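You operate a simulated robot arm through the tools that you are given. There is no shell and no other tool.

Carry out the task below with a simulated robot arm. There is one attempt and no reset: what you move stays moved.

## Task
Put one scoop of sugar in the yellow cup of tea and stir it in.
Fine: stir with the same scoop; it goes back where it stood and the lid back on the sugar tin; the other cup gets none; leave the tea tin, its lid and the turmeric alone. Set down upright: green-handled scoop.

The check looks at the end state, three seconds after you hand in, the way a careful person would. Anything else that was tipped, shoved, dropped, spilled or broken makes it a failure. Lids that push on must go on centred and level and be pressed home; caps that screw on are set level and turned clockwise until they are tight.

## Robot
A 7-joint arm with a fingered hand, fixed in place. Base frame: the origin is on the floor under the middle of its stand, x ahead of it, y to its left, z up; the work surface is at about z = 800. Readings come in mm, rad, newtons and seconds.
It reaches about 1228 mm from its shoulder. Its first joint turns from -2.007 to 2.007 rad. Payload 5 kg.
The TCP is the grasp point between the finger pads, 32 mm short of the fingertips. In the tool frame z runs along the fingers and y along their closing line. The gripper opens to 160 mm; its body begins 89 mm behind the TCP. The gripper is a hand of 4 fingers: y runs from the thumb to the fingers, the wrist lies at [0, 0, -267] in the tool frame, and closing takes about 1.5 s.
Orientation is that of the tool frame in the base frame, as a unit quaternion [x, y, z, w]. With the fingers straight down and closing along the base's y, the tool's x points along the base's -x, its y along +y and its z along -z.

## Interface
- The arm moves only by the tool apply_moves. Its argument "steps" is a list of rows, each a list of 7 numbers: the turn, a rotation vector about the tool's x, y, z in rad, then the shift along the tool's x, y, z in mm, then the closure, from 0 (fully open) to 1 (shut). In form: [[ax, ay, az, x, y, z, jaw], ...]. A call has 1 to 20 rows; each row is the pose to reach, as a shift and turn from the pose commanded when the call began, along the tool's axes at that moment. Rows are played at 5 a second. More than 50 mm and 0.15 rad between two rows, or a gripper value outside its range, and nothing of the call is played. Where a pose cannot be reached the arm comes as near as it can. A force on the tool above 70 N (or 10 N above the force at the start of the call, whichever is more), or a blocked arm, ends the call early, and 0.2 s more pass. The fingers move at their own pace (about 45 mm/s each) and stop on an object; they squeeze with about 29 N. The grip force told is the motor's: it shows also when the fingers shut on nothing. Time passes only in rows, and 0.2 s behind the last, so rows that repeat a pose let the fingers close. It gives the time, the measured TCP pose, the force on the tool (base axes), the opening and the grip force at its end, in the units of the frame above (readings bear some noise), with the torque about the TCP (base axes, N m) and any sound that the robot's microphone picked up, and new pictures: "views" is both (left out), scene, wrist or none.
- Cameras (640 x 400 px; columns grow to the right, rows downward): "scene" is fixed at [218.3, -500.8, 1585.7]; the picture's right is [0.68, -0.73, 0.00], its down [-0.41, -0.38, -0.83] and it looks along [0.61, 0.56, -0.56] (base axes); focal length 357 px, centre (320, 200). "wrist" rides on the gripper at [80, -4, -114] in the tool frame; the picture's right is [0.05, 1.00, 0.00], its down [-0.82, 0.04, -0.58] and it looks along [-0.58, 0.03, 0.82] (tool axes); focal length 265 px, centre (320, 200). There is no depth. A picture from a camera that has moved, and an enlarged one, comes with that camera's place and axes in the base frame and with its lens.
- raise_lower(by): slides the trunk up (or, below 0, down) by that many mm; the arm rides with it, the base frame stays. It gives what a move gives, with no picture.
- preshape(shape): the hand has 4 fingers and takes this shape, open, in about a second: jaw (thumb against the fingers, like two jaws); tri (thumb and two fingers); tip (a fingertip pinch); poke (one finger out to press); point (the index stretched); flat (the hand flat); cup (the hand cupped); fist (a fist). The gripper value then closes the fingers along that shape, each until it touches; the sizes above hold for jaw. It gives what a move gives, with no picture.
- inspect(camera, box): a new picture of the part [left, top, right, bottom] of that camera's present view, enlarged. The clock stands still meanwhile.
- job_done(): hands the job in; it is judged then, once.

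Nothing tells you positions but the pictures and the camera data. Unless the task says otherwise, let go and move clear before handing in.

The tools are called after "Call:" as name(argument=value, ...) on one line, values as JSON. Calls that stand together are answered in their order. apply_moves: Moves the arm, as the interface text tells. Its arguments: {"type":"object","properties":{"steps":{"type":"array","items":{"type":"array","items":{"type":"number"}}},"views":{"type":"string","enum":["both","scene","wrist","none"]}},"required":["steps"]} The other tools are called the same way: raise_lower (by) moves the trunk up or down; preshape (shape) gives the hand a shape; inspect (camera, box) takes an enlarged picture of a part of a camera's view; job_done () hands the job in.

At the start:

```text
clock: 0.0
tcp_pos: [732.8, 64.2, 1244.2]
ee_rot: [0.0, 1.0, -0.001, 0.0]
force: [1.2, 0.2, -0.6]
moment: [-0.02, -0.04, 0.0]
opening: 159.8
grasp_force: 0.2
shape: jaw
trunk travel left (down, up): [-575.0, 415.0]
```

scene: 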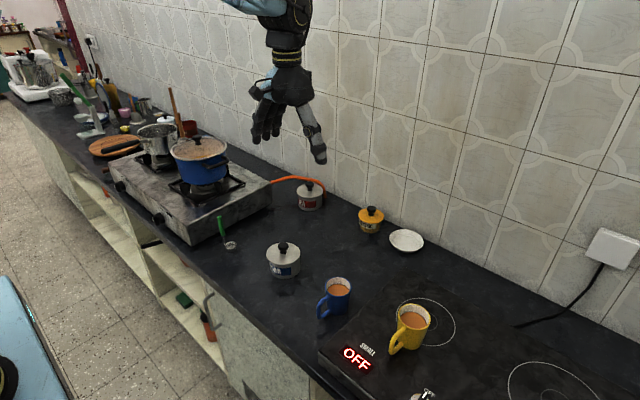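
wrist: 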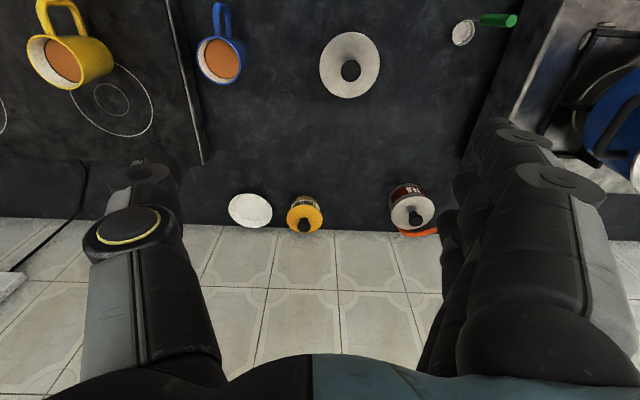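

I see a counter with two cups of tea (yellow and blue), three lidded tins, a white saucer, and a green-handled scoop standing near the stove. I'll look closer to identify the tins before moving.

Call:
inspect(camera="scene", box=[200, 170, 440, 320])

Call:
inspect(camera="scene", box=[200, 200, 320, 275])

Call:
inspect(camera="scene", box=[300, 250, 460, 400])

Call:
inspect(camera="wrist", box=[200, 0, 540, 240])

```text
2.67 times, centred on (320, 245) of scene
camera zoom: at [218.3, -500.8, 1585.7], right [0.68, -0.73, 0.0], down [-0.41, -0.38, -0.83], along [0.61, 0.56, -0.56], focal length 951 px, centre (320, 80)
```

zoom: 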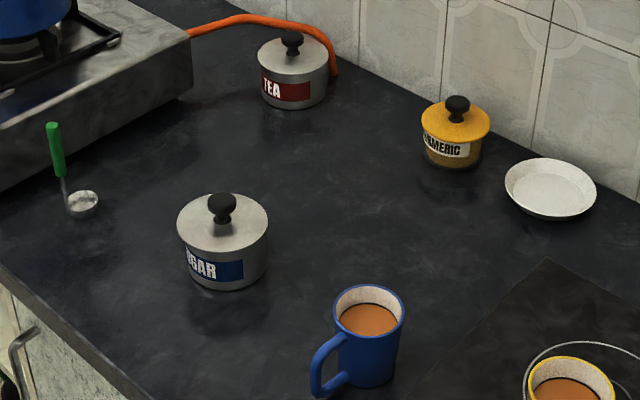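

```text
5.33 times, centred on (260, 238) of scene
camera zoom: at [218.3, -500.8, 1585.7], right [0.68, -0.73, 0.0], down [-0.41, -0.38, -0.83], along [0.61, 0.56, -0.56], focal length 1903 px, centre (640, 0)
```

zoom: 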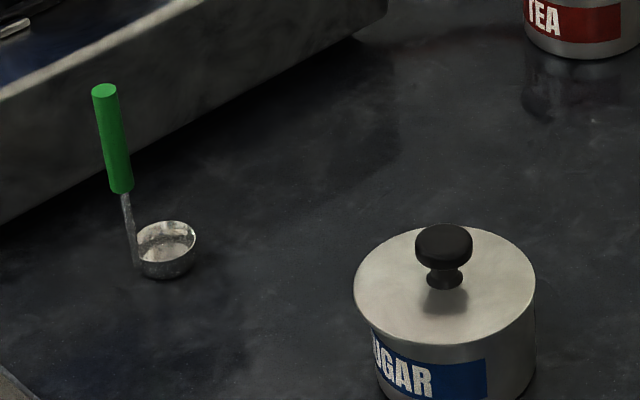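

```text
2.67 times, centred on (380, 325) of scene
camera zoom: at [218.3, -500.8, 1585.7], right [0.68, -0.73, 0.0], down [-0.41, -0.38, -0.83], along [0.61, 0.56, -0.56], focal length 951 px, centre (160, -133)
```

zoom: 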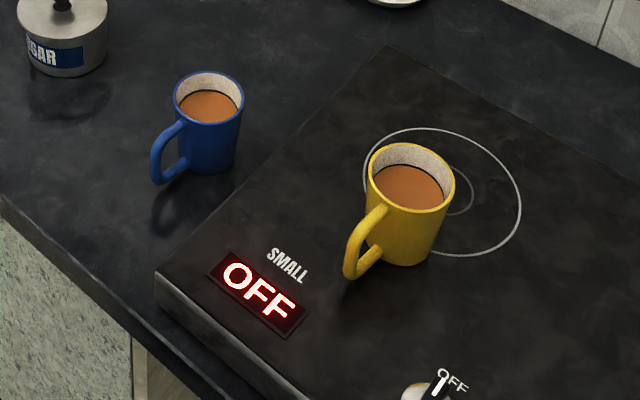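

```text
1.67 times, centred on (370, 120) of wrist
camera zoom: at [654.1, 61.0, 1358.7], right [-0.05, 1.0, 0.0], down [0.82, 0.04, 0.58], along [0.58, 0.03, -0.82], focal length 442 px, centre (237, 333)
```

zoom: 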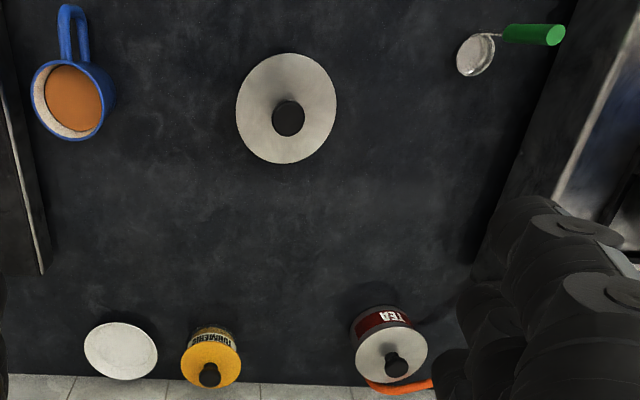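

The sugar tin (blue label) is at about (728,116), the lid top at z≈857 and the knob top at ≈888. The scoop stands at about (651,309), the yellow cup is on the hob at about (731,-311), and the blue cup at (724,-100). I'll first check how the fingers look in "tip" shape, high in free air.

Call:
preshape(shape="tip")

Call:
apply_moves(steps=[[0, 0, 0, 0, 0, 0, 0]], views="both")

Call:
apply_moves(steps=[[0, 0, 0, 0, 0, 0, 1], [0, 0, 0, 0, 0, 0, 1], [0, 0, 0, 0, 0, 0, 1], [0, 0, 0, 0, 0, 0, 1], [0, 0, 0, 0, 0, 0, 1], [0, 0, 0, 0, 0, 0, 1], [0, 0, 0, 0, 0, 0, 1], [0, 0, 0, 0, 0, 0, 1], [0, 0, 0, 0, 0, 0, 1]], views="both")

```text
clock: 0.9
tcp_pos: [735.1, 65.1, 1244.2]
ee_rot: [0.0, 1.0, -0.001, 0.0]
force: [-0.2, 0.1, -0.4]
moment: [0.02, -0.02, -0.01]
opening: 159.5
grasp_force: 0.1
shape: tip
trunk travel left (down, up): [-575.0, 415.0]
```

```text
clock: 1.3
tcp_pos: [734.1, 65.6, 1243.4]
ee_rot: [0.001, 1.0, 0.0, 0.0]
force: [0.8, 0.0, 0.5]
moment: [0.0, 0.0, 0.0]
opening: 159.8
grasp_force: 0.0
shape: tip
trunk travel left (down, up): [-575.0, 415.0]
camera wrist: at [654.1, 61.1, 1358.7], right [-0.05, 1.0, 0.0], down [0.82, 0.04, 0.58], along [0.58, 0.03, -0.82], focal length 265 px, centre (320, 200)
```

scene: 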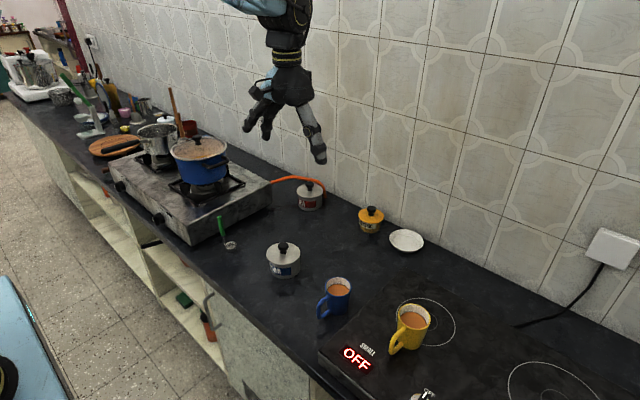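
wrist: 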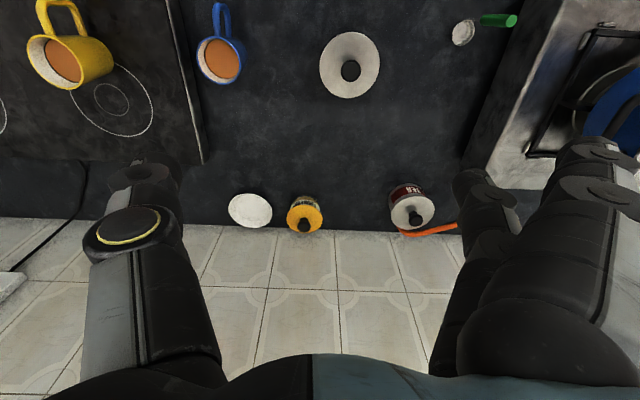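

```text
clock: 3.3
tcp_pos: [734.1, 65.9, 1242.9]
ee_rot: [0.0, 1.0, -0.001, 0.0]
force: [-0.2, -0.6, 0.6]
moment: [-0.01, 0.02, 0.01]
opening: 0.0
grasp_force: 4.6
shape: tip
trunk travel left (down, up): [-575.0, 415.0]
camera wrist: at [654.1, 61.0, 1358.7], right [-0.05, 1.0, 0.0], down [0.82, 0.04, 0.58], along [0.58, 0.03, -0.82], focal length 265 px, centre (320, 200)
```

scene: 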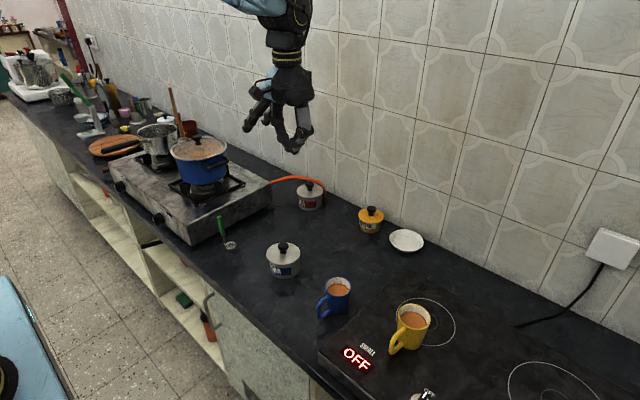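
wrist: 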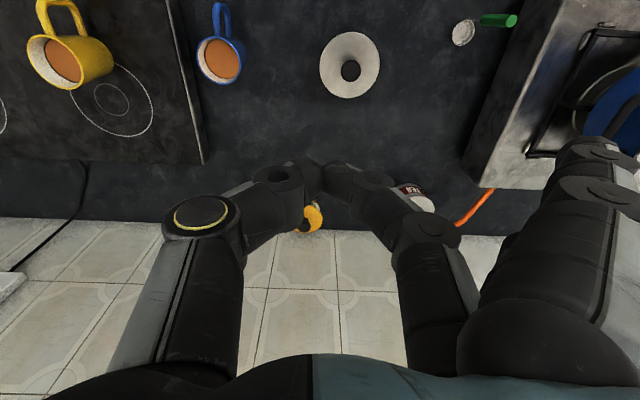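

The tip shape pinches thumb against index at the fingertips, in line with the TCP. I'll zoom in on the pinch, then compare it with the jaw shape closed.

Call:
inspect(camera="scene", box=[220, 60, 348, 160])

Call:
preshape(shape="jaw")

Call:
apply_moves(steps=[[0, 0, 0, 0, 0, 0, 1], [0, 0, 0, 0, 0, 0, 1], [0, 0, 0, 0, 0, 0, 1], [0, 0, 0, 0, 0, 0, 1], [0, 0, 0, 0, 0, 0, 1], [0, 0, 0, 0, 0, 0, 1], [0, 0, 0, 0, 0, 0, 1], [0, 0, 0, 0, 0, 0, 1], [0, 0, 0, 0, 0, 0, 1]], views="wrist")

Call:
inspect(camera="scene", box=[220, 60, 348, 160])

Call:
preshape(shape="tri")

Call:
apply_moves(steps=[[0, 0, 0, 0, 0, 0, 1], [0, 0, 0, 0, 0, 0, 1], [0, 0, 0, 0, 0, 0, 1], [0, 0, 0, 0, 0, 0, 1], [0, 0, 0, 0, 0, 0, 1], [0, 0, 0, 0, 0, 0, 1], [0, 0, 0, 0, 0, 0, 1], [0, 0, 0, 0, 0, 0, 1], [0, 0, 0, 0, 0, 0, 1]], views="wrist")

Call:
inspect(camera="scene", box=[220, 60, 348, 160])

```text
4.00 times, centred on (284, 110) of scene
camera zoom: at [218.3, -500.8, 1585.7], right [0.68, -0.73, 0.0], down [-0.41, -0.38, -0.83], along [0.61, 0.56, -0.56], focal length 1427 px, centre (464, 560)
```

zoom: 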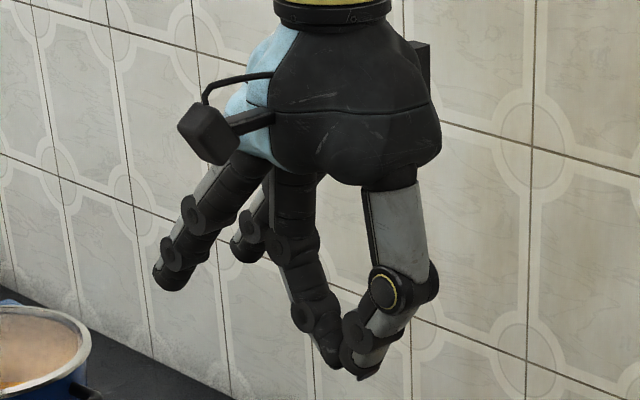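

```text
clock: 4.2
tcp_pos: [734.0, 65.5, 1244.8]
ee_rot: [0.001, 1.0, 0.0, 0.0]
force: [0.1, 0.4, 0.8]
moment: [0.0, 0.0, -0.02]
opening: 160.1
grasp_force: 0.0
shape: jaw
trunk travel left (down, up): [-575.0, 415.0]
```

```text
clock: 6.2
tcp_pos: [733.4, 66.6, 1244.3]
ee_rot: [0.0, 1.0, 0.0, 0.0]
force: [-0.8, 0.1, -0.5]
moment: [-0.02, -0.04, 0.0]
opening: 0.3
grasp_force: 2.8
shape: jaw
trunk travel left (down, up): [-575.0, 415.0]
camera wrist: at [654.1, 61.0, 1358.7], right [-0.05, 1.0, 0.0], down [0.82, 0.04, 0.58], along [0.58, 0.03, -0.82], focal length 265 px, centre (320, 200)
```

wrist: 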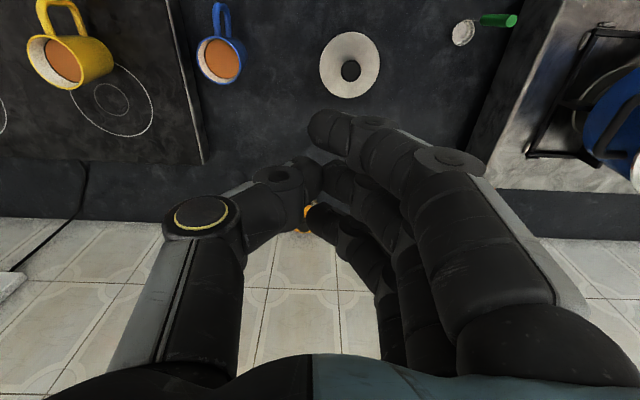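

```text
4.00 times, centred on (284, 110) of scene
camera zoom: at [218.3, -500.8, 1585.7], right [0.68, -0.73, 0.0], down [-0.41, -0.38, -0.83], along [0.61, 0.56, -0.56], focal length 1427 px, centre (464, 560)
```

zoom: 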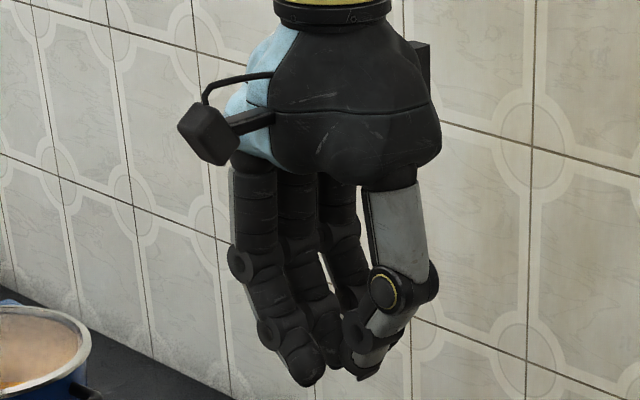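

```text
clock: 7.1
tcp_pos: [733.5, 65.8, 1244.8]
ee_rot: [0.0, 1.0, 0.0, 0.0]
force: [0.2, 0.2, -0.4]
moment: [0.03, 0.01, -0.02]
opening: 159.8
grasp_force: 0.0
shape: tri
trunk travel left (down, up): [-575.0, 415.0]
```

```text
clock: 9.1
tcp_pos: [733.7, 65.3, 1243.9]
ee_rot: [0.0, 1.0, -0.001, 0.001]
force: [-0.9, 0.2, 0.5]
moment: [0.01, 0.0, 0.01]
opening: 0.0
grasp_force: 3.2
shape: tri
trunk travel left (down, up): [-575.0, 415.0]
camera wrist: at [654.1, 61.1, 1358.7], right [-0.05, 1.0, 0.0], down [0.82, 0.04, 0.58], along [0.58, 0.03, -0.82], focal length 265 px, centre (320, 200)
```

wrist: 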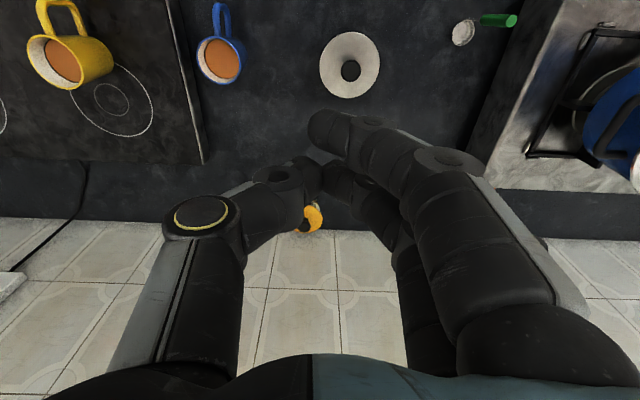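

```text
4.00 times, centred on (284, 110) of scene
camera zoom: at [218.3, -500.8, 1585.7], right [0.68, -0.73, 0.0], down [-0.41, -0.38, -0.83], along [0.61, 0.56, -0.56], focal length 1427 px, centre (464, 560)
```

zoom: 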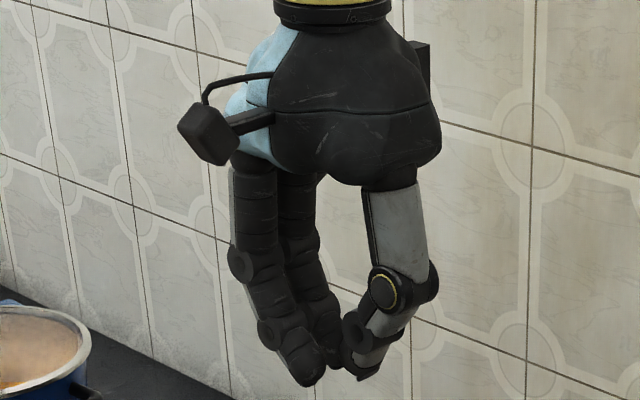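

The jaw shape has three fingers against the thumb and should cage both the knob and the handle well. I'll switch to jaw and move above the sugar tin to locate it more precisely.

Call:
preshape(shape="jaw")

Call:
apply_moves(steps=[[0, 0, 0, 1, 10, 40, 0.3], [0, 0, 0, 2, 20, 80, 0.3], [0, 0, 0, 3, 30, 120, 0.3], [0, 0, 0, 4, 40, 160, 0.3], [0, 0, 0, 6, 50, 200, 0.3], [0, 0, 0, 6, 50, 220, 0.3], [0, 0, 0, 6, 50, 220, 0.3]], views="both")

Call:
inspect(camera="wrist", box=[200, 30, 440, 180])

Call:
inspect(camera="scene", box=[220, 160, 380, 300])

```text
clock: 10.0
tcp_pos: [734.5, 64.5, 1243.6]
ee_rot: [0.0, 1.0, 0.0, 0.0]
force: [-0.5, 0.5, 0.4]
moment: [-0.02, -0.02, 0.0]
opening: 159.8
grasp_force: 0.0
shape: jaw
trunk travel left (down, up): [-575.0, 415.0]
```

```text
clock: 11.6
tcp_pos: [728.0, 116.1, 1024.0]
ee_rot: [0.001, 1.0, 0.0, 0.0]
force: [0.3, -0.3, 1.0]
moment: [-0.01, -0.02, -0.01]
opening: 112.5
grasp_force: 0.1
shape: jaw
trunk travel left (down, up): [-575.0, 415.0]
camera wrist: at [647.9, 112.0, 1139.1], right [-0.05, 1.0, 0.0], down [0.82, 0.04, 0.58], along [0.58, 0.03, -0.82], focal length 265 px, centre (320, 200)
```

scene: 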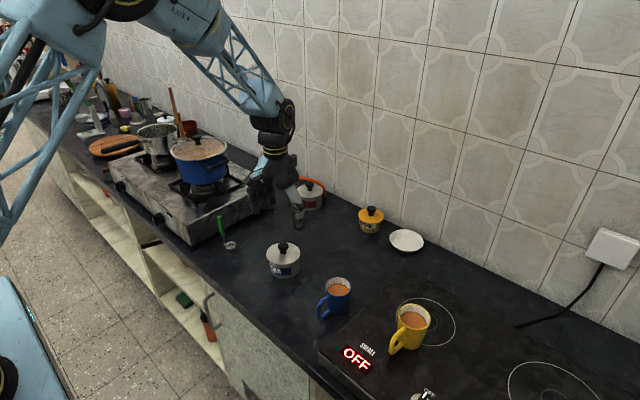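
wrist: 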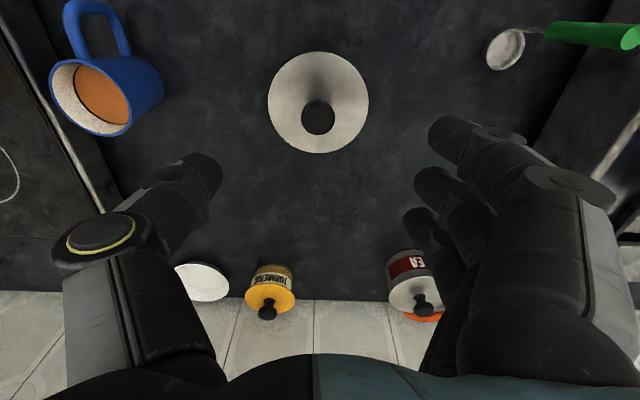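

```text
2.67 times, centred on (320, 105) of wrist
camera zoom: at [647.9, 112.0, 1139.1], right [-0.05, 1.0, 0.0], down [0.82, 0.04, 0.58], along [0.58, 0.03, -0.82], focal length 708 px, centre (320, 453)
```

zoom: 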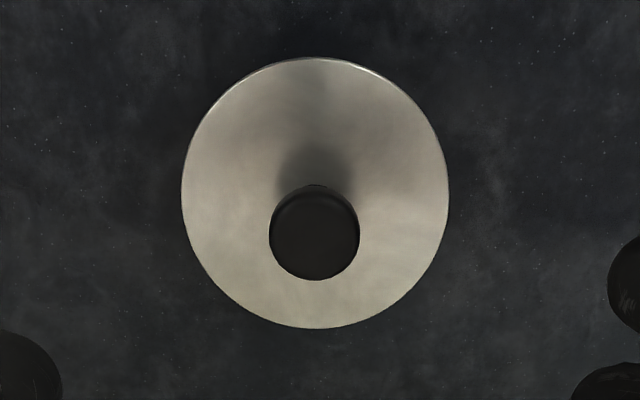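

```text
2.86 times, centred on (300, 230) of scene
camera zoom: at [218.3, -500.8, 1585.7], right [0.68, -0.73, 0.0], down [-0.41, -0.38, -0.83], along [0.61, 0.56, -0.56], focal length 1019 px, centre (377, 114)
```

zoom: 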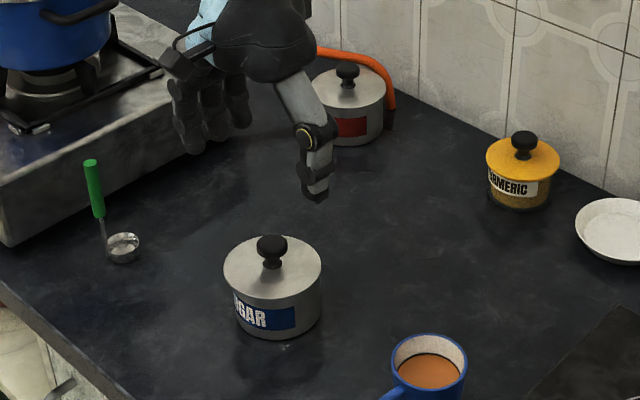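

The tin is directly below the hand, with the knob about 2 mm off in y. I'll go down part way with the fingers half closed and check the height.

Call:
apply_moves(steps=[[0, 0, 0, 0, -1, 30, 0.5], [0, 0, 0, 0, -2, 60, 0.5], [0, 0, 0, 0, -2, 60, 0.5], [0, 0, 0, 0, -2, 60, 0.5]], views="both")

Call:
inspect(camera="wrist", box=[200, 50, 440, 200])

Call:
inspect(camera="scene", box=[230, 180, 342, 290])

```text
clock: 12.6
tcp_pos: [727.5, 114.7, 963.6]
ee_rot: [0.0, 1.0, -0.001, 0.0]
force: [-0.1, -0.8, 0.1]
moment: [0.01, -0.03, 0.02]
opening: 80.8
grasp_force: 0.0
shape: jaw
trunk travel left (down, up): [-575.0, 415.0]
camera wrist: at [647.4, 109.8, 1079.3], right [-0.05, 1.0, 0.0], down [0.82, 0.04, 0.58], along [0.58, 0.03, -0.82], focal length 265 px, centre (320, 200)
```

scene: 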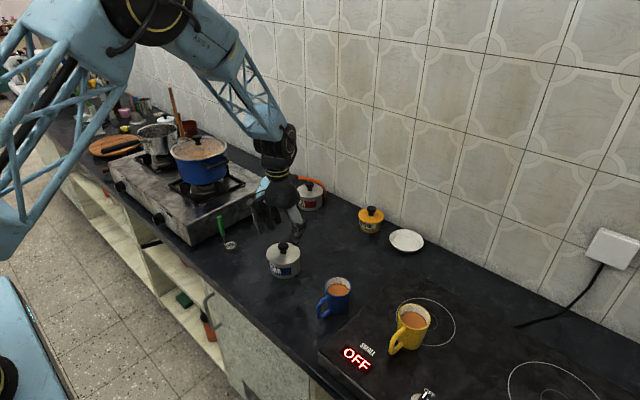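
wrist: 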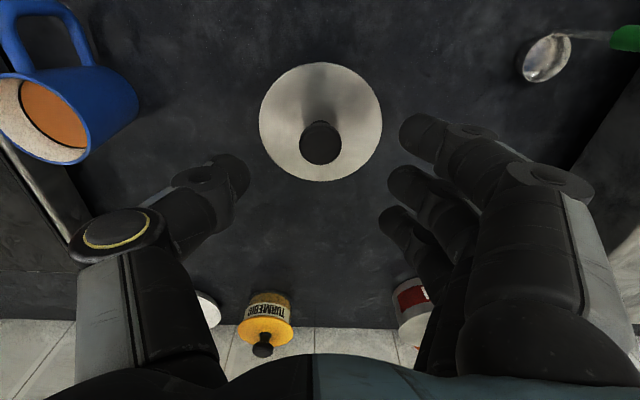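

```text
2.67 times, centred on (320, 125) of wrist
camera zoom: at [647.4, 109.8, 1079.3], right [-0.05, 1.0, 0.0], down [0.82, 0.04, 0.58], along [0.58, 0.03, -0.82], focal length 708 px, centre (320, 400)
```

zoom: 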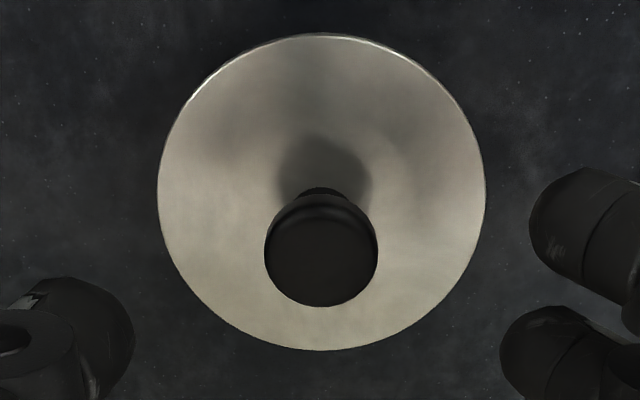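

```text
3.64 times, centred on (286, 235) of scene
camera zoom: at [218.3, -500.8, 1585.7], right [0.68, -0.73, 0.0], down [-0.41, -0.38, -0.83], along [0.61, 0.56, -0.56], focal length 1297 px, centre (444, 73)
```

zoom: 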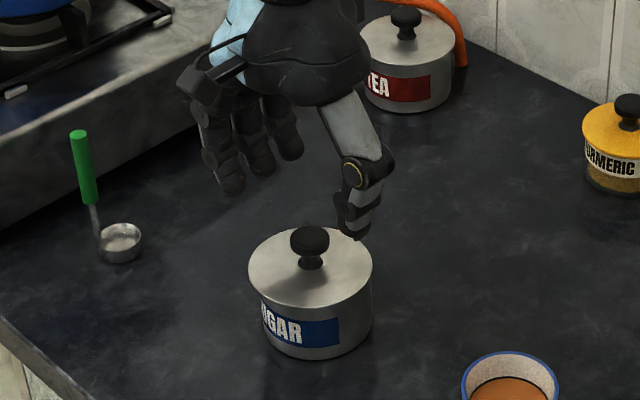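

Triangulation puts the knob axis at about (729.7,114.4), the head near z≈885–890 and the lid surface at ≈853–857. I'll shift 2 mm in x and descend to about z=910, watching the force.

Call:
apply_moves(steps=[[0, 0, 0, -2, 0, 20, 0.55], [0, 0, 0, -2, 0, 38, 0.55], [0, 0, 0, -2, 0, 52, 0.55], [0, 0, 0, -2, 0, 52, 0.55]], views="both")

Call:
inspect(camera="wrist", box=[200, 50, 440, 200])

Call:
inspect(camera="scene", box=[240, 200, 336, 290])

```text
clock: 13.6
tcp_pos: [730.0, 114.5, 911.8]
ee_rot: [0.0, 1.0, 0.001, 0.0]
force: [-0.8, 0.3, -0.8]
moment: [0.02, 0.01, 0.02]
opening: 72.8
grasp_force: 0.0
shape: jaw
trunk travel left (down, up): [-575.0, 415.0]
camera wrist: at [650.3, 109.5, 1026.6], right [-0.05, 1.0, 0.0], down [0.82, 0.04, 0.58], along [0.58, 0.03, -0.82], focal length 265 px, centre (320, 200)
```

scene: 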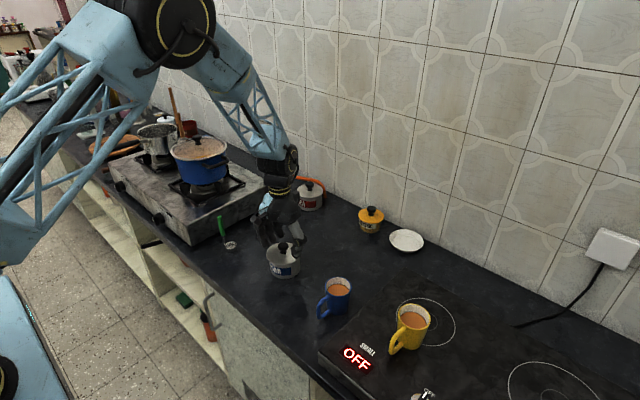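
wrist: 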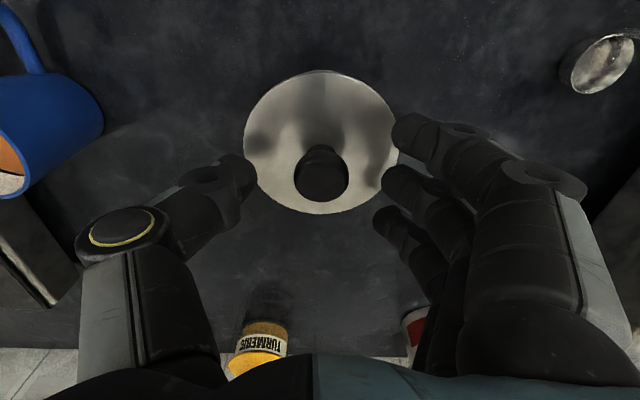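

```text
2.67 times, centred on (320, 125) of wrist
camera zoom: at [650.3, 109.5, 1026.6], right [-0.05, 1.0, 0.0], down [0.82, 0.04, 0.58], along [0.58, 0.03, -0.82], focal length 708 px, centre (320, 400)
```

zoom: 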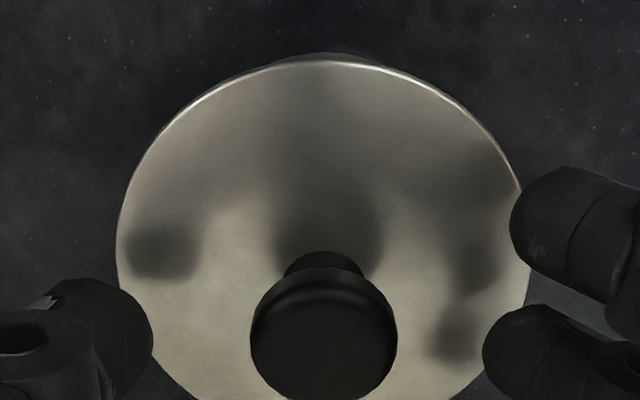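

```text
4.44 times, centred on (288, 245) of scene
camera zoom: at [218.3, -500.8, 1585.7], right [0.68, -0.73, 0.0], down [-0.41, -0.38, -0.83], along [0.61, 0.56, -0.56], focal length 1586 px, centre (462, 0)
```

zoom: 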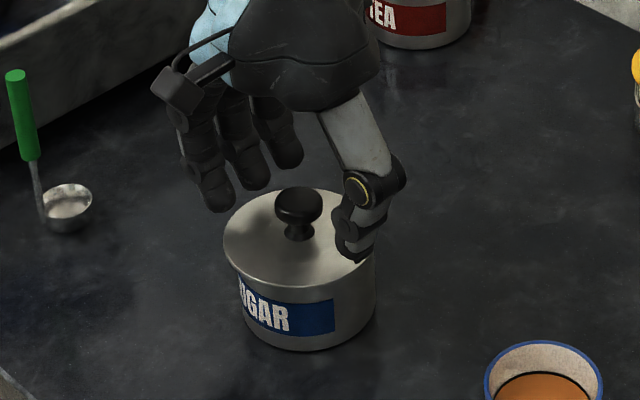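

The thumb and fingers straddle the knob, with the tips about level with the knob's underside. I'll lower 8 mm more and close on it.

Call:
apply_moves(steps=[[0, 0, 0, 0, 0, 4, 0.6], [0, 0, 0, 0, 0, 8, 0.65], [0, 0, 0, 0, 0, 8, 0.75], [0, 0, 0, 0, 0, 8, 0.85], [0, 0, 0, 0, 0, 8, 1], [0, 0, 0, 0, 0, 8, 1], [0, 0, 0, 0, 0, 8, 1], [0, 0, 0, 0, 0, 8, 1]], views="both")

Call:
inspect(camera="wrist", box=[200, 80, 440, 230])

Call:
inspect(camera="scene", box=[240, 200, 336, 290])

```text
clock: 15.4
tcp_pos: [729.3, 112.6, 905.3]
ee_rot: [0.0, 1.0, 0.001, 0.0]
force: [-0.5, -1.8, 6.5]
moment: [0.23, -0.03, 0.02]
opening: 19.3
grasp_force: 29.3
shape: jaw
trunk travel left (down, up): [-575.0, 415.0]
camera wrist: at [650.2, 108.9, 1019.0], right [-0.05, 1.0, 0.0], down [0.82, 0.04, 0.58], along [0.58, 0.03, -0.82], focal length 265 px, centre (320, 200)
```

scene: 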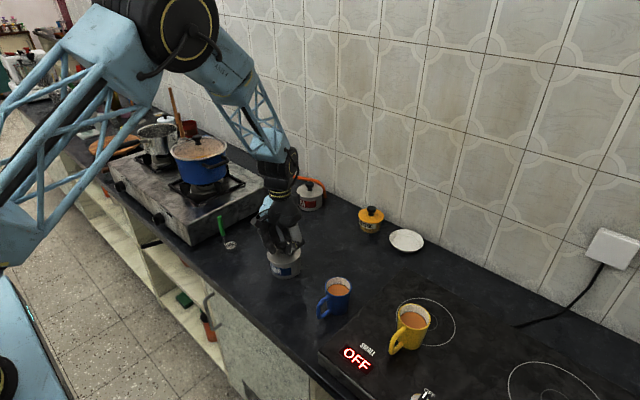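
wrist: 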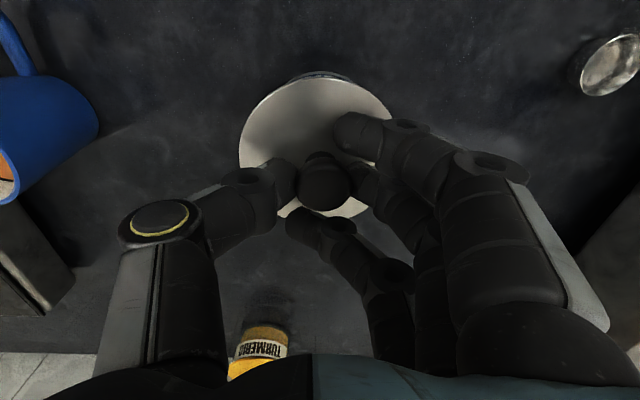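

```text
2.67 times, centred on (320, 155) of wrist
camera zoom: at [650.2, 108.9, 1019.0], right [-0.05, 1.0, 0.0], down [0.82, 0.04, 0.58], along [0.58, 0.03, -0.82], focal length 708 px, centre (320, 320)
```

zoom: 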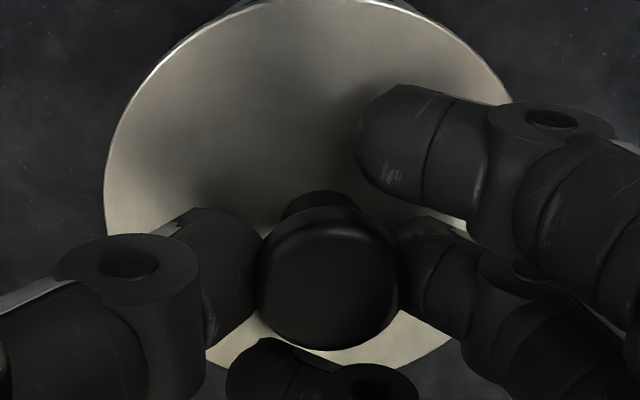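

```text
4.44 times, centred on (288, 245) of scene
camera zoom: at [218.3, -500.8, 1585.7], right [0.68, -0.73, 0.0], down [-0.41, -0.38, -0.83], along [0.61, 0.56, -0.56], focal length 1586 px, centre (462, 0)
```

zoom: 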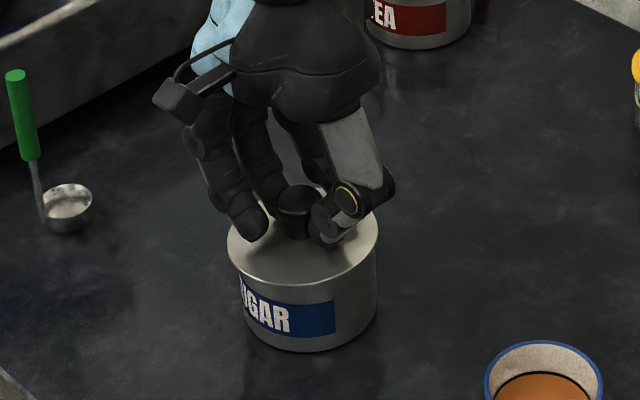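

The knob is gripped under its head (opening 19 mm, 29 N). I'll lift slowly and check whether the lid comes free of the tin.

Call:
apply_moves(steps=[[0, 0, 0, 0, 0, -2, 1], [0, 0, 0, 0, 0, -4, 1], [0, 0, 0, 0, 0, -6, 1], [0, 0, 0, 0, 0, -8, 1], [0, 0, 0, 0, 0, -10, 1], [0, 0, 0, 0, 0, -12, 1]], views="scene")

Call:
inspect(camera="scene", box=[240, 200, 336, 290])

Call:
inspect(camera="wrist", box=[200, 50, 440, 200])

```text
clock: 16.8
tcp_pos: [729.5, 113.2, 916.1]
ee_rot: [-0.001, 1.0, 0.0, 0.0]
force: [-0.1, -0.3, -0.6]
moment: [-0.01, 0.02, 0.0]
opening: 18.1
grasp_force: 29.1
shape: jaw
trunk travel left (down, up): [-575.0, 415.0]
```

scene: 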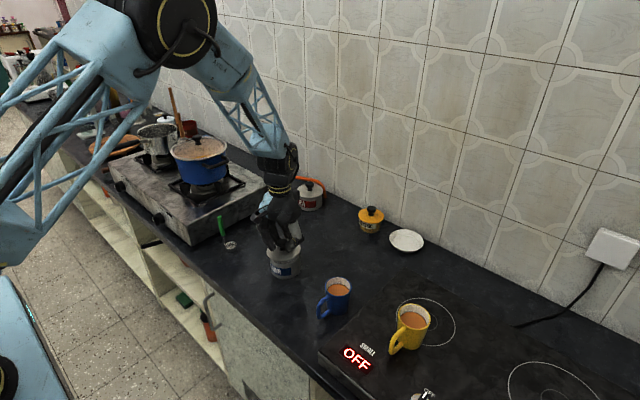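

```text
4.44 times, centred on (288, 245) of scene
camera zoom: at [218.3, -500.8, 1585.7], right [0.68, -0.73, 0.0], down [-0.41, -0.38, -0.83], along [0.61, 0.56, -0.56], focal length 1586 px, centre (462, 0)
```

zoom: 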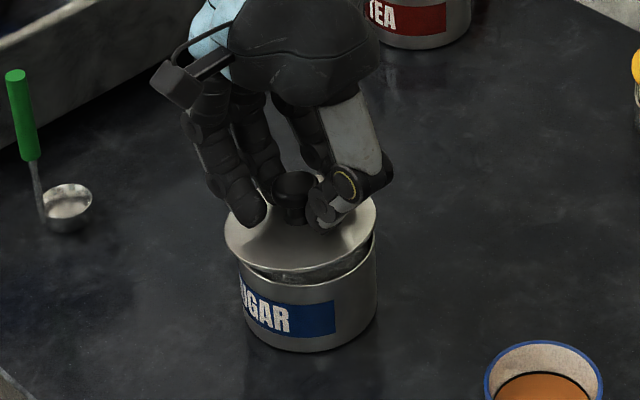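

```text
2.67 times, centred on (320, 125) of wrist
camera zoom: at [650.1, 109.2, 1031.0], right [-0.05, 1.0, 0.0], down [0.82, 0.04, 0.58], along [0.58, 0.03, -0.82], focal length 708 px, centre (320, 400)
```

zoom: 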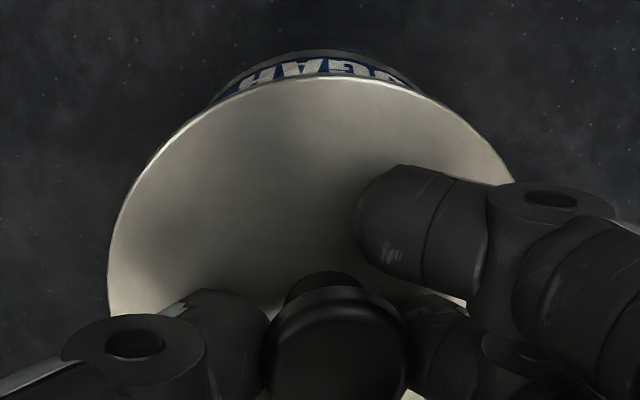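

The lid came off cleanly and the tin stayed put; the lid hangs slightly tilted in the grip. I'll lift it clear and carry it to the empty counter behind the tin, around (872,112).

Call:
apply_moves(steps=[[0, 0, 0, 0, 0, -20, 1], [0, 0, 0, 0, 0, -45, 1], [0, 0, 0, -15, 0, -60, 1], [0, 0, 0, -40, 0, -65, 1], [0, 0, 0, -70, 0, -65, 1], [0, 0, 0, -100, 0, -65, 1], [0, 0, 0, -125, 0, -65, 1], [0, 0, 0, -143, 0, -60, 1], [0, 0, 0, -143, 0, -60, 1]], views="both")

Call:
inspect(camera="scene", box=[260, 170, 380, 290])

Call:
inspect(camera="wrist", box=[200, 0, 440, 200])

```text
clock: 18.8
tcp_pos: [873.1, 112.6, 976.4]
ee_rot: [0.0, 1.0, 0.0, 0.001]
force: [0.0, 0.7, -0.8]
moment: [0.01, -0.01, 0.0]
opening: 18.1
grasp_force: 29.0
shape: jaw
trunk travel left (down, up): [-575.0, 415.0]
camera wrist: at [793.9, 108.4, 1091.0], right [-0.05, 1.0, 0.0], down [0.82, 0.04, 0.58], along [0.58, 0.03, -0.82], focal length 265 px, centre (320, 200)
```

scene: 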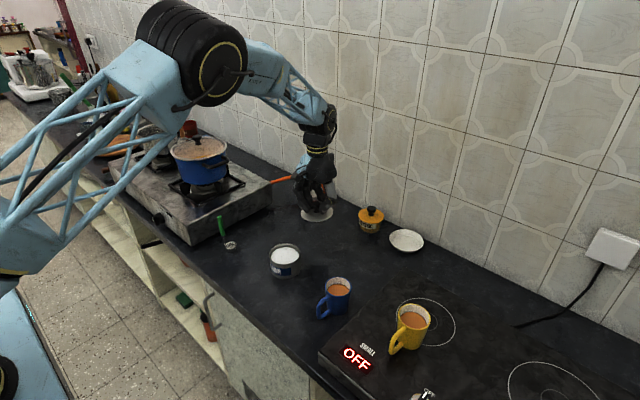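
wrist: 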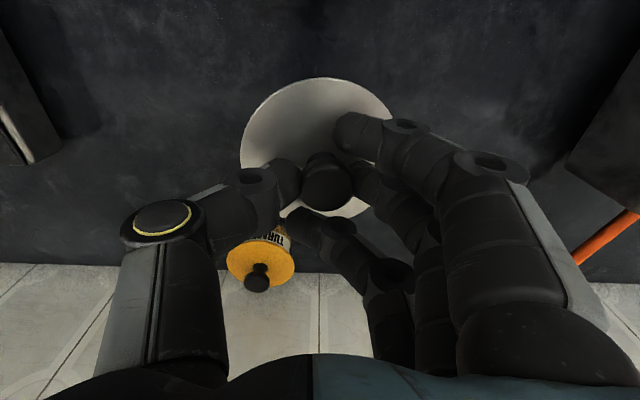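

```text
3.33 times, centred on (320, 230) of scene
camera zoom: at [218.3, -500.8, 1585.7], right [0.68, -0.73, 0.0], down [-0.41, -0.38, -0.83], along [0.61, 0.56, -0.56], focal length 1189 px, centre (320, 100)
```

zoom: 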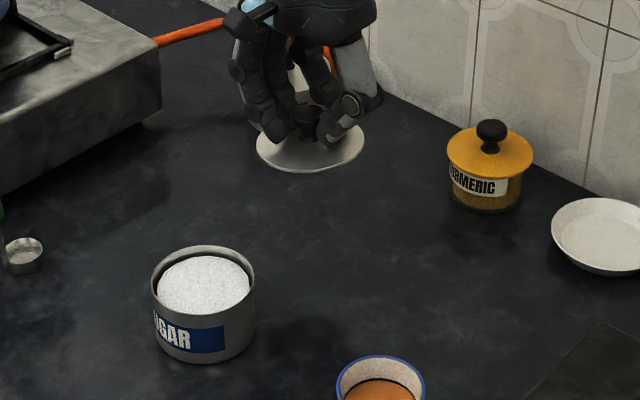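

```text
2.00 times, centred on (320, 100) of wrist
camera zoom: at [793.9, 108.4, 1091.0], right [-0.05, 1.0, 0.0], down [0.82, 0.04, 0.58], along [0.58, 0.03, -0.82], focal length 531 px, centre (320, 400)
```

zoom: 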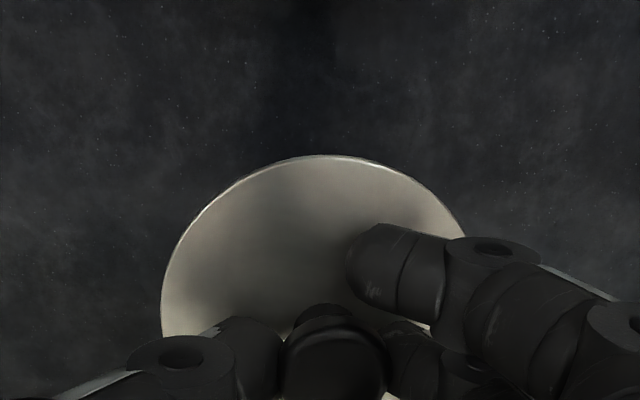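

The sugar is heaped near the rim of the tin. Next I'll lower the lid toward the counter, then approach contact in small steps.

Call:
apply_moves(steps=[[0, 0, 0, 0, 0, 25, 1], [0, 0, 0, 0, 0, 50, 1], [0, 0, 0, 0, 0, 75, 1], [0, 0, 0, 0, 0, 95, 1], [0, 0, 0, 0, 0, 103, 1], [0, 0, 0, 0, 0, 103, 1]], views="scene")

Call:
inspect(camera="scene", box=[270, 170, 366, 250])

```text
clock: 20.2
tcp_pos: [873.1, 112.8, 873.2]
ee_rot: [0.0, 1.0, 0.001, -0.001]
force: [0.8, -0.2, -1.2]
moment: [-0.04, 0.02, -0.01]
opening: 17.9
grasp_force: 28.8
shape: jaw
trunk travel left (down, up): [-575.0, 415.0]
```

scene: 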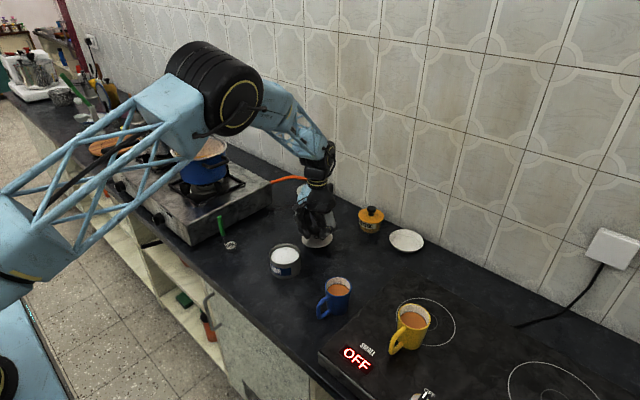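

```text
5.00 times, centred on (318, 210) of scene
camera zoom: at [218.3, -500.8, 1585.7], right [0.68, -0.73, 0.0], down [-0.41, -0.38, -0.83], along [0.61, 0.56, -0.56], focal length 1784 px, centre (330, 150)
```

zoom: 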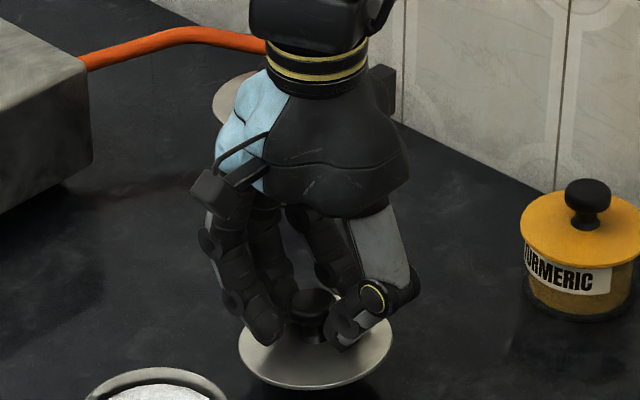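

The lid is just above the counter. Small downward steps until I feel contact.

Call:
apply_moves(steps=[[0, 0, 0, 0, 0, 2, 1], [0, 0, 0, 0, 0, 4, 1], [0, 0, 0, 0, 0, 5, 1]], views="none")

Call:
apply_moves(steps=[[0, 0, 0, 0, 0, 2, 1], [0, 0, 0, 0, 0, 3, 1]], views="none")

Call:
inspect(camera="scene", box=[270, 170, 366, 250])

```text
clock: 21.0
tcp_pos: [873.7, 113.3, 867.0]
ee_rot: [-0.001, 1.0, 0.001, -0.001]
force: [-1.1, 0.5, -0.6]
moment: [0.0, -0.01, -0.01]
opening: 18.0
grasp_force: 28.9
shape: jaw
trunk travel left (down, up): [-575.0, 415.0]
```

```text
clock: 21.6
tcp_pos: [872.2, 113.5, 865.1]
ee_rot: [0.0, 1.0, 0.0, 0.001]
force: [-1.4, 0.1, -0.6]
moment: [-0.01, 0.02, -0.04]
opening: 17.7
grasp_force: 29.0
shape: jaw
trunk travel left (down, up): [-575.0, 415.0]
```

```text
5.00 times, centred on (318, 210) of scene
camera zoom: at [218.3, -500.8, 1585.7], right [0.68, -0.73, 0.0], down [-0.41, -0.38, -0.83], along [0.61, 0.56, -0.56], focal length 1784 px, centre (330, 150)
```

zoom: 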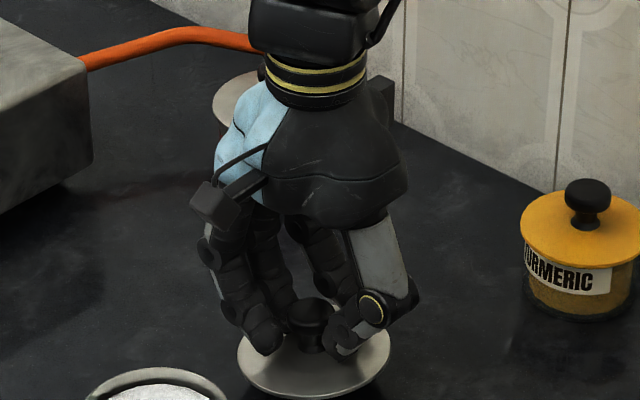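

Call:
apply_moves(steps=[[0, 0, 0, 0, 0, 1.5, 1], [0, 0, 0, 0, 0, 3, 1]], views="none")

Call:
apply_moves(steps=[[0, 0, 0, 0, 0, 1.5, 1], [0, 0, 0, 0, 0, 2.5, 1]], views="none")

Call:
inspect(camera="scene", box=[270, 170, 366, 250])

```text
clock: 22.2
tcp_pos: [872.2, 114.7, 860.3]
ee_rot: [0.0, 1.0, 0.001, 0.001]
force: [-0.7, 0.7, -0.4]
moment: [-0.01, -0.03, 0.01]
opening: 18.3
grasp_force: 28.9
shape: jaw
trunk travel left (down, up): [-575.0, 415.0]
```

```text
clock: 22.8
tcp_pos: [872.4, 113.8, 858.6]
ee_rot: [0.0, 1.0, 0.0, 0.0]
force: [-1.2, 0.3, -0.6]
moment: [0.0, 0.0, 0.02]
opening: 17.9
grasp_force: 28.7
shape: jaw
trunk travel left (down, up): [-575.0, 415.0]
```

```text
5.00 times, centred on (318, 210) of scene
camera zoom: at [218.3, -500.8, 1585.7], right [0.68, -0.73, 0.0], down [-0.41, -0.38, -0.83], along [0.61, 0.56, -0.56], focal length 1784 px, centre (330, 150)
```

zoom: 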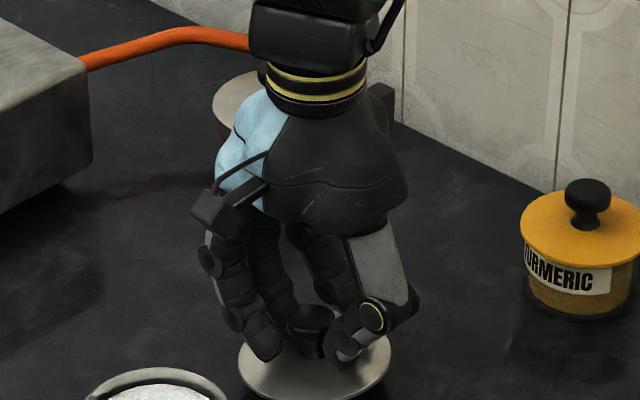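

Call:
apply_moves(steps=[[0, 0, 0, 0, 0, 1, 1], [0, 0, 0, 0, 0, 2, 1]], views="none")

Call:
apply_moves(steps=[[0, 0, 0, 0, 0, 1, 1], [0, 0, 0, 0, 0, 2, 1]], views="none")

Call:
inspect(camera="scene", box=[270, 170, 366, 250])

```text
clock: 23.4
tcp_pos: [872.9, 114.1, 857.7]
ee_rot: [0.0, 1.0, 0.0, 0.0]
force: [-0.7, -0.2, 0.1]
moment: [0.01, 0.0, 0.0]
opening: 17.9
grasp_force: 29.5
shape: jaw
trunk travel left (down, up): [-575.0, 415.0]
```

```text
clock: 24.0
tcp_pos: [873.6, 114.4, 855.3]
ee_rot: [0.0, 1.0, 0.001, 0.0]
force: [1.2, -0.3, -0.8]
moment: [0.0, -0.02, -0.02]
opening: 18.0
grasp_force: 29.1
shape: jaw
trunk travel left (down, up): [-575.0, 415.0]
```

```text
5.00 times, centred on (318, 210) of scene
camera zoom: at [218.3, -500.8, 1585.7], right [0.68, -0.73, 0.0], down [-0.41, -0.38, -0.83], along [0.61, 0.56, -0.56], focal length 1784 px, centre (330, 150)
```

zoom: 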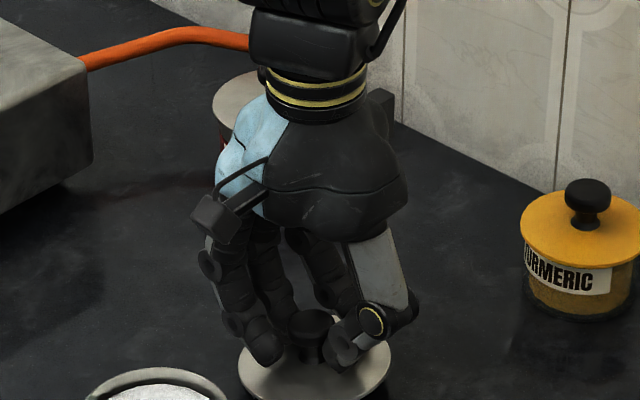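

Call:
apply_moves(steps=[[0, 0, 0, 0, 0, 1, 1], [0, 0, 0, 0, 0, 2, 1]], views="none")

Call:
apply_moves(steps=[[0, 0, 0, 0, 0, 1, 1], [0, 0, 0, 0, 0, 1.5, 1]], views="none")

Call:
apply_moves(steps=[[0, 0, 0, 0, 0, 1, 1], [0, 0, 0, 0, 0, 1.5, 1]], views="none")

Call:
inspect(camera="scene", box=[270, 170, 366, 250])

Call:
inspect(camera="wrist", box=[200, 50, 440, 200])

```text
clock: 24.6
tcp_pos: [872.6, 113.6, 853.8]
ee_rot: [0.0, 1.0, 0.001, -0.001]
force: [-0.8, 0.2, -0.3]
moment: [-0.02, 0.02, -0.03]
opening: 17.9
grasp_force: 28.9
shape: jaw
trunk travel left (down, up): [-575.0, 415.0]
```

```text
clock: 25.2
tcp_pos: [872.1, 112.7, 852.0]
ee_rot: [0.0, 1.0, 0.0, 0.0]
force: [-0.1, 0.0, -0.6]
moment: [-0.01, 0.02, 0.01]
opening: 18.1
grasp_force: 28.6
shape: jaw
trunk travel left (down, up): [-575.0, 415.0]
```

```text
clock: 25.8
tcp_pos: [871.5, 113.7, 850.1]
ee_rot: [0.0, 1.0, 0.0, 0.0]
force: [1.6, -0.7, -1.3]
moment: [0.0, -0.02, -0.02]
opening: 18.0
grasp_force: 29.2
shape: jaw
trunk travel left (down, up): [-575.0, 415.0]
```

```text
5.00 times, centred on (318, 210) of scene
camera zoom: at [218.3, -500.8, 1585.7], right [0.68, -0.73, 0.0], down [-0.41, -0.38, -0.83], along [0.61, 0.56, -0.56], focal length 1784 px, centre (330, 150)
```

zoom: 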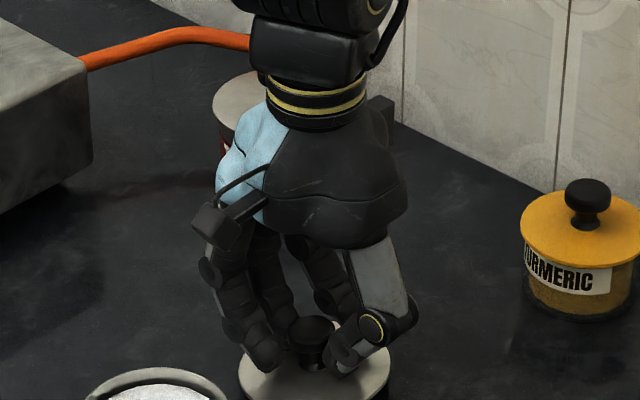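

```text
2.67 times, centred on (320, 125) of wrist
camera zoom: at [793.2, 109.2, 965.1], right [-0.05, 1.0, 0.0], down [0.82, 0.04, 0.58], along [0.58, 0.03, -0.82], focal length 708 px, centre (320, 400)
```

zoom: 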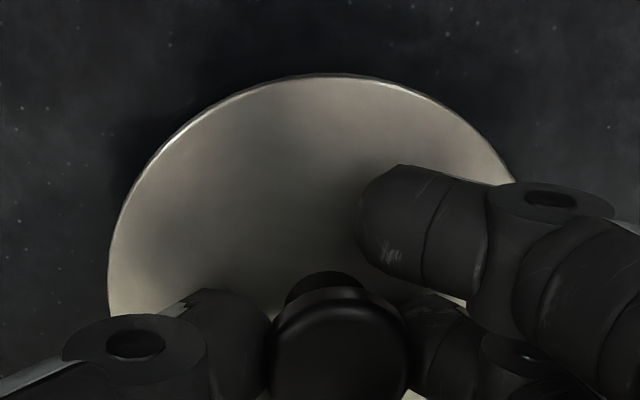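

Call:
apply_moves(steps=[[0, 0, 0, 0, 0, 1, 1], [0, 0, 0, 0, 0, 2, 1]], views="none")

Call:
apply_moves(steps=[[0, 0, 0, 0, 0, 1, 1], [0, 0, 0, 0, 0, 2, 1]], views="none")

Call:
inspect(camera="scene", box=[290, 200, 354, 250])

```text
clock: 26.4
tcp_pos: [874.4, 114.4, 848.5]
ee_rot: [0.0, 1.0, 0.0, 0.0]
force: [0.2, 0.5, -0.7]
moment: [0.02, -0.04, 0.02]
opening: 18.2
grasp_force: 29.2
shape: jaw
trunk travel left (down, up): [-575.0, 415.0]
```

```text
clock: 27.0
tcp_pos: [873.2, 113.1, 846.8]
ee_rot: [0.0, 1.0, 0.0, 0.0]
force: [0.5, -0.6, 3.2]
moment: [0.09, -0.02, 0.01]
opening: 18.0
grasp_force: 28.7
shape: jaw
trunk travel left (down, up): [-575.0, 415.0]
```

```text
8.00 times, centred on (322, 225) of scene
camera zoom: at [218.3, -500.8, 1585.7], right [0.68, -0.73, 0.0], down [-0.41, -0.38, -0.83], along [0.61, 0.56, -0.56], focal length 2854 px, centre (304, 0)
```

zoom: 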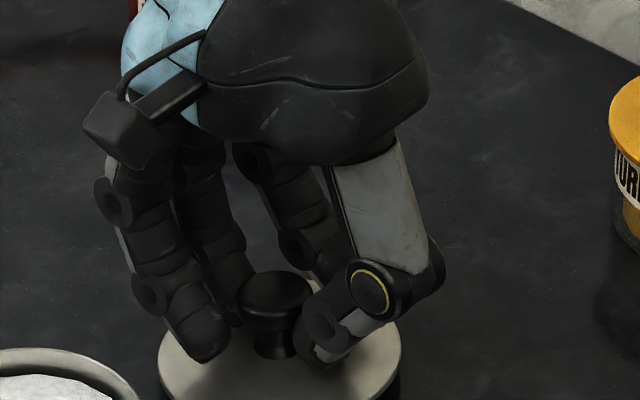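

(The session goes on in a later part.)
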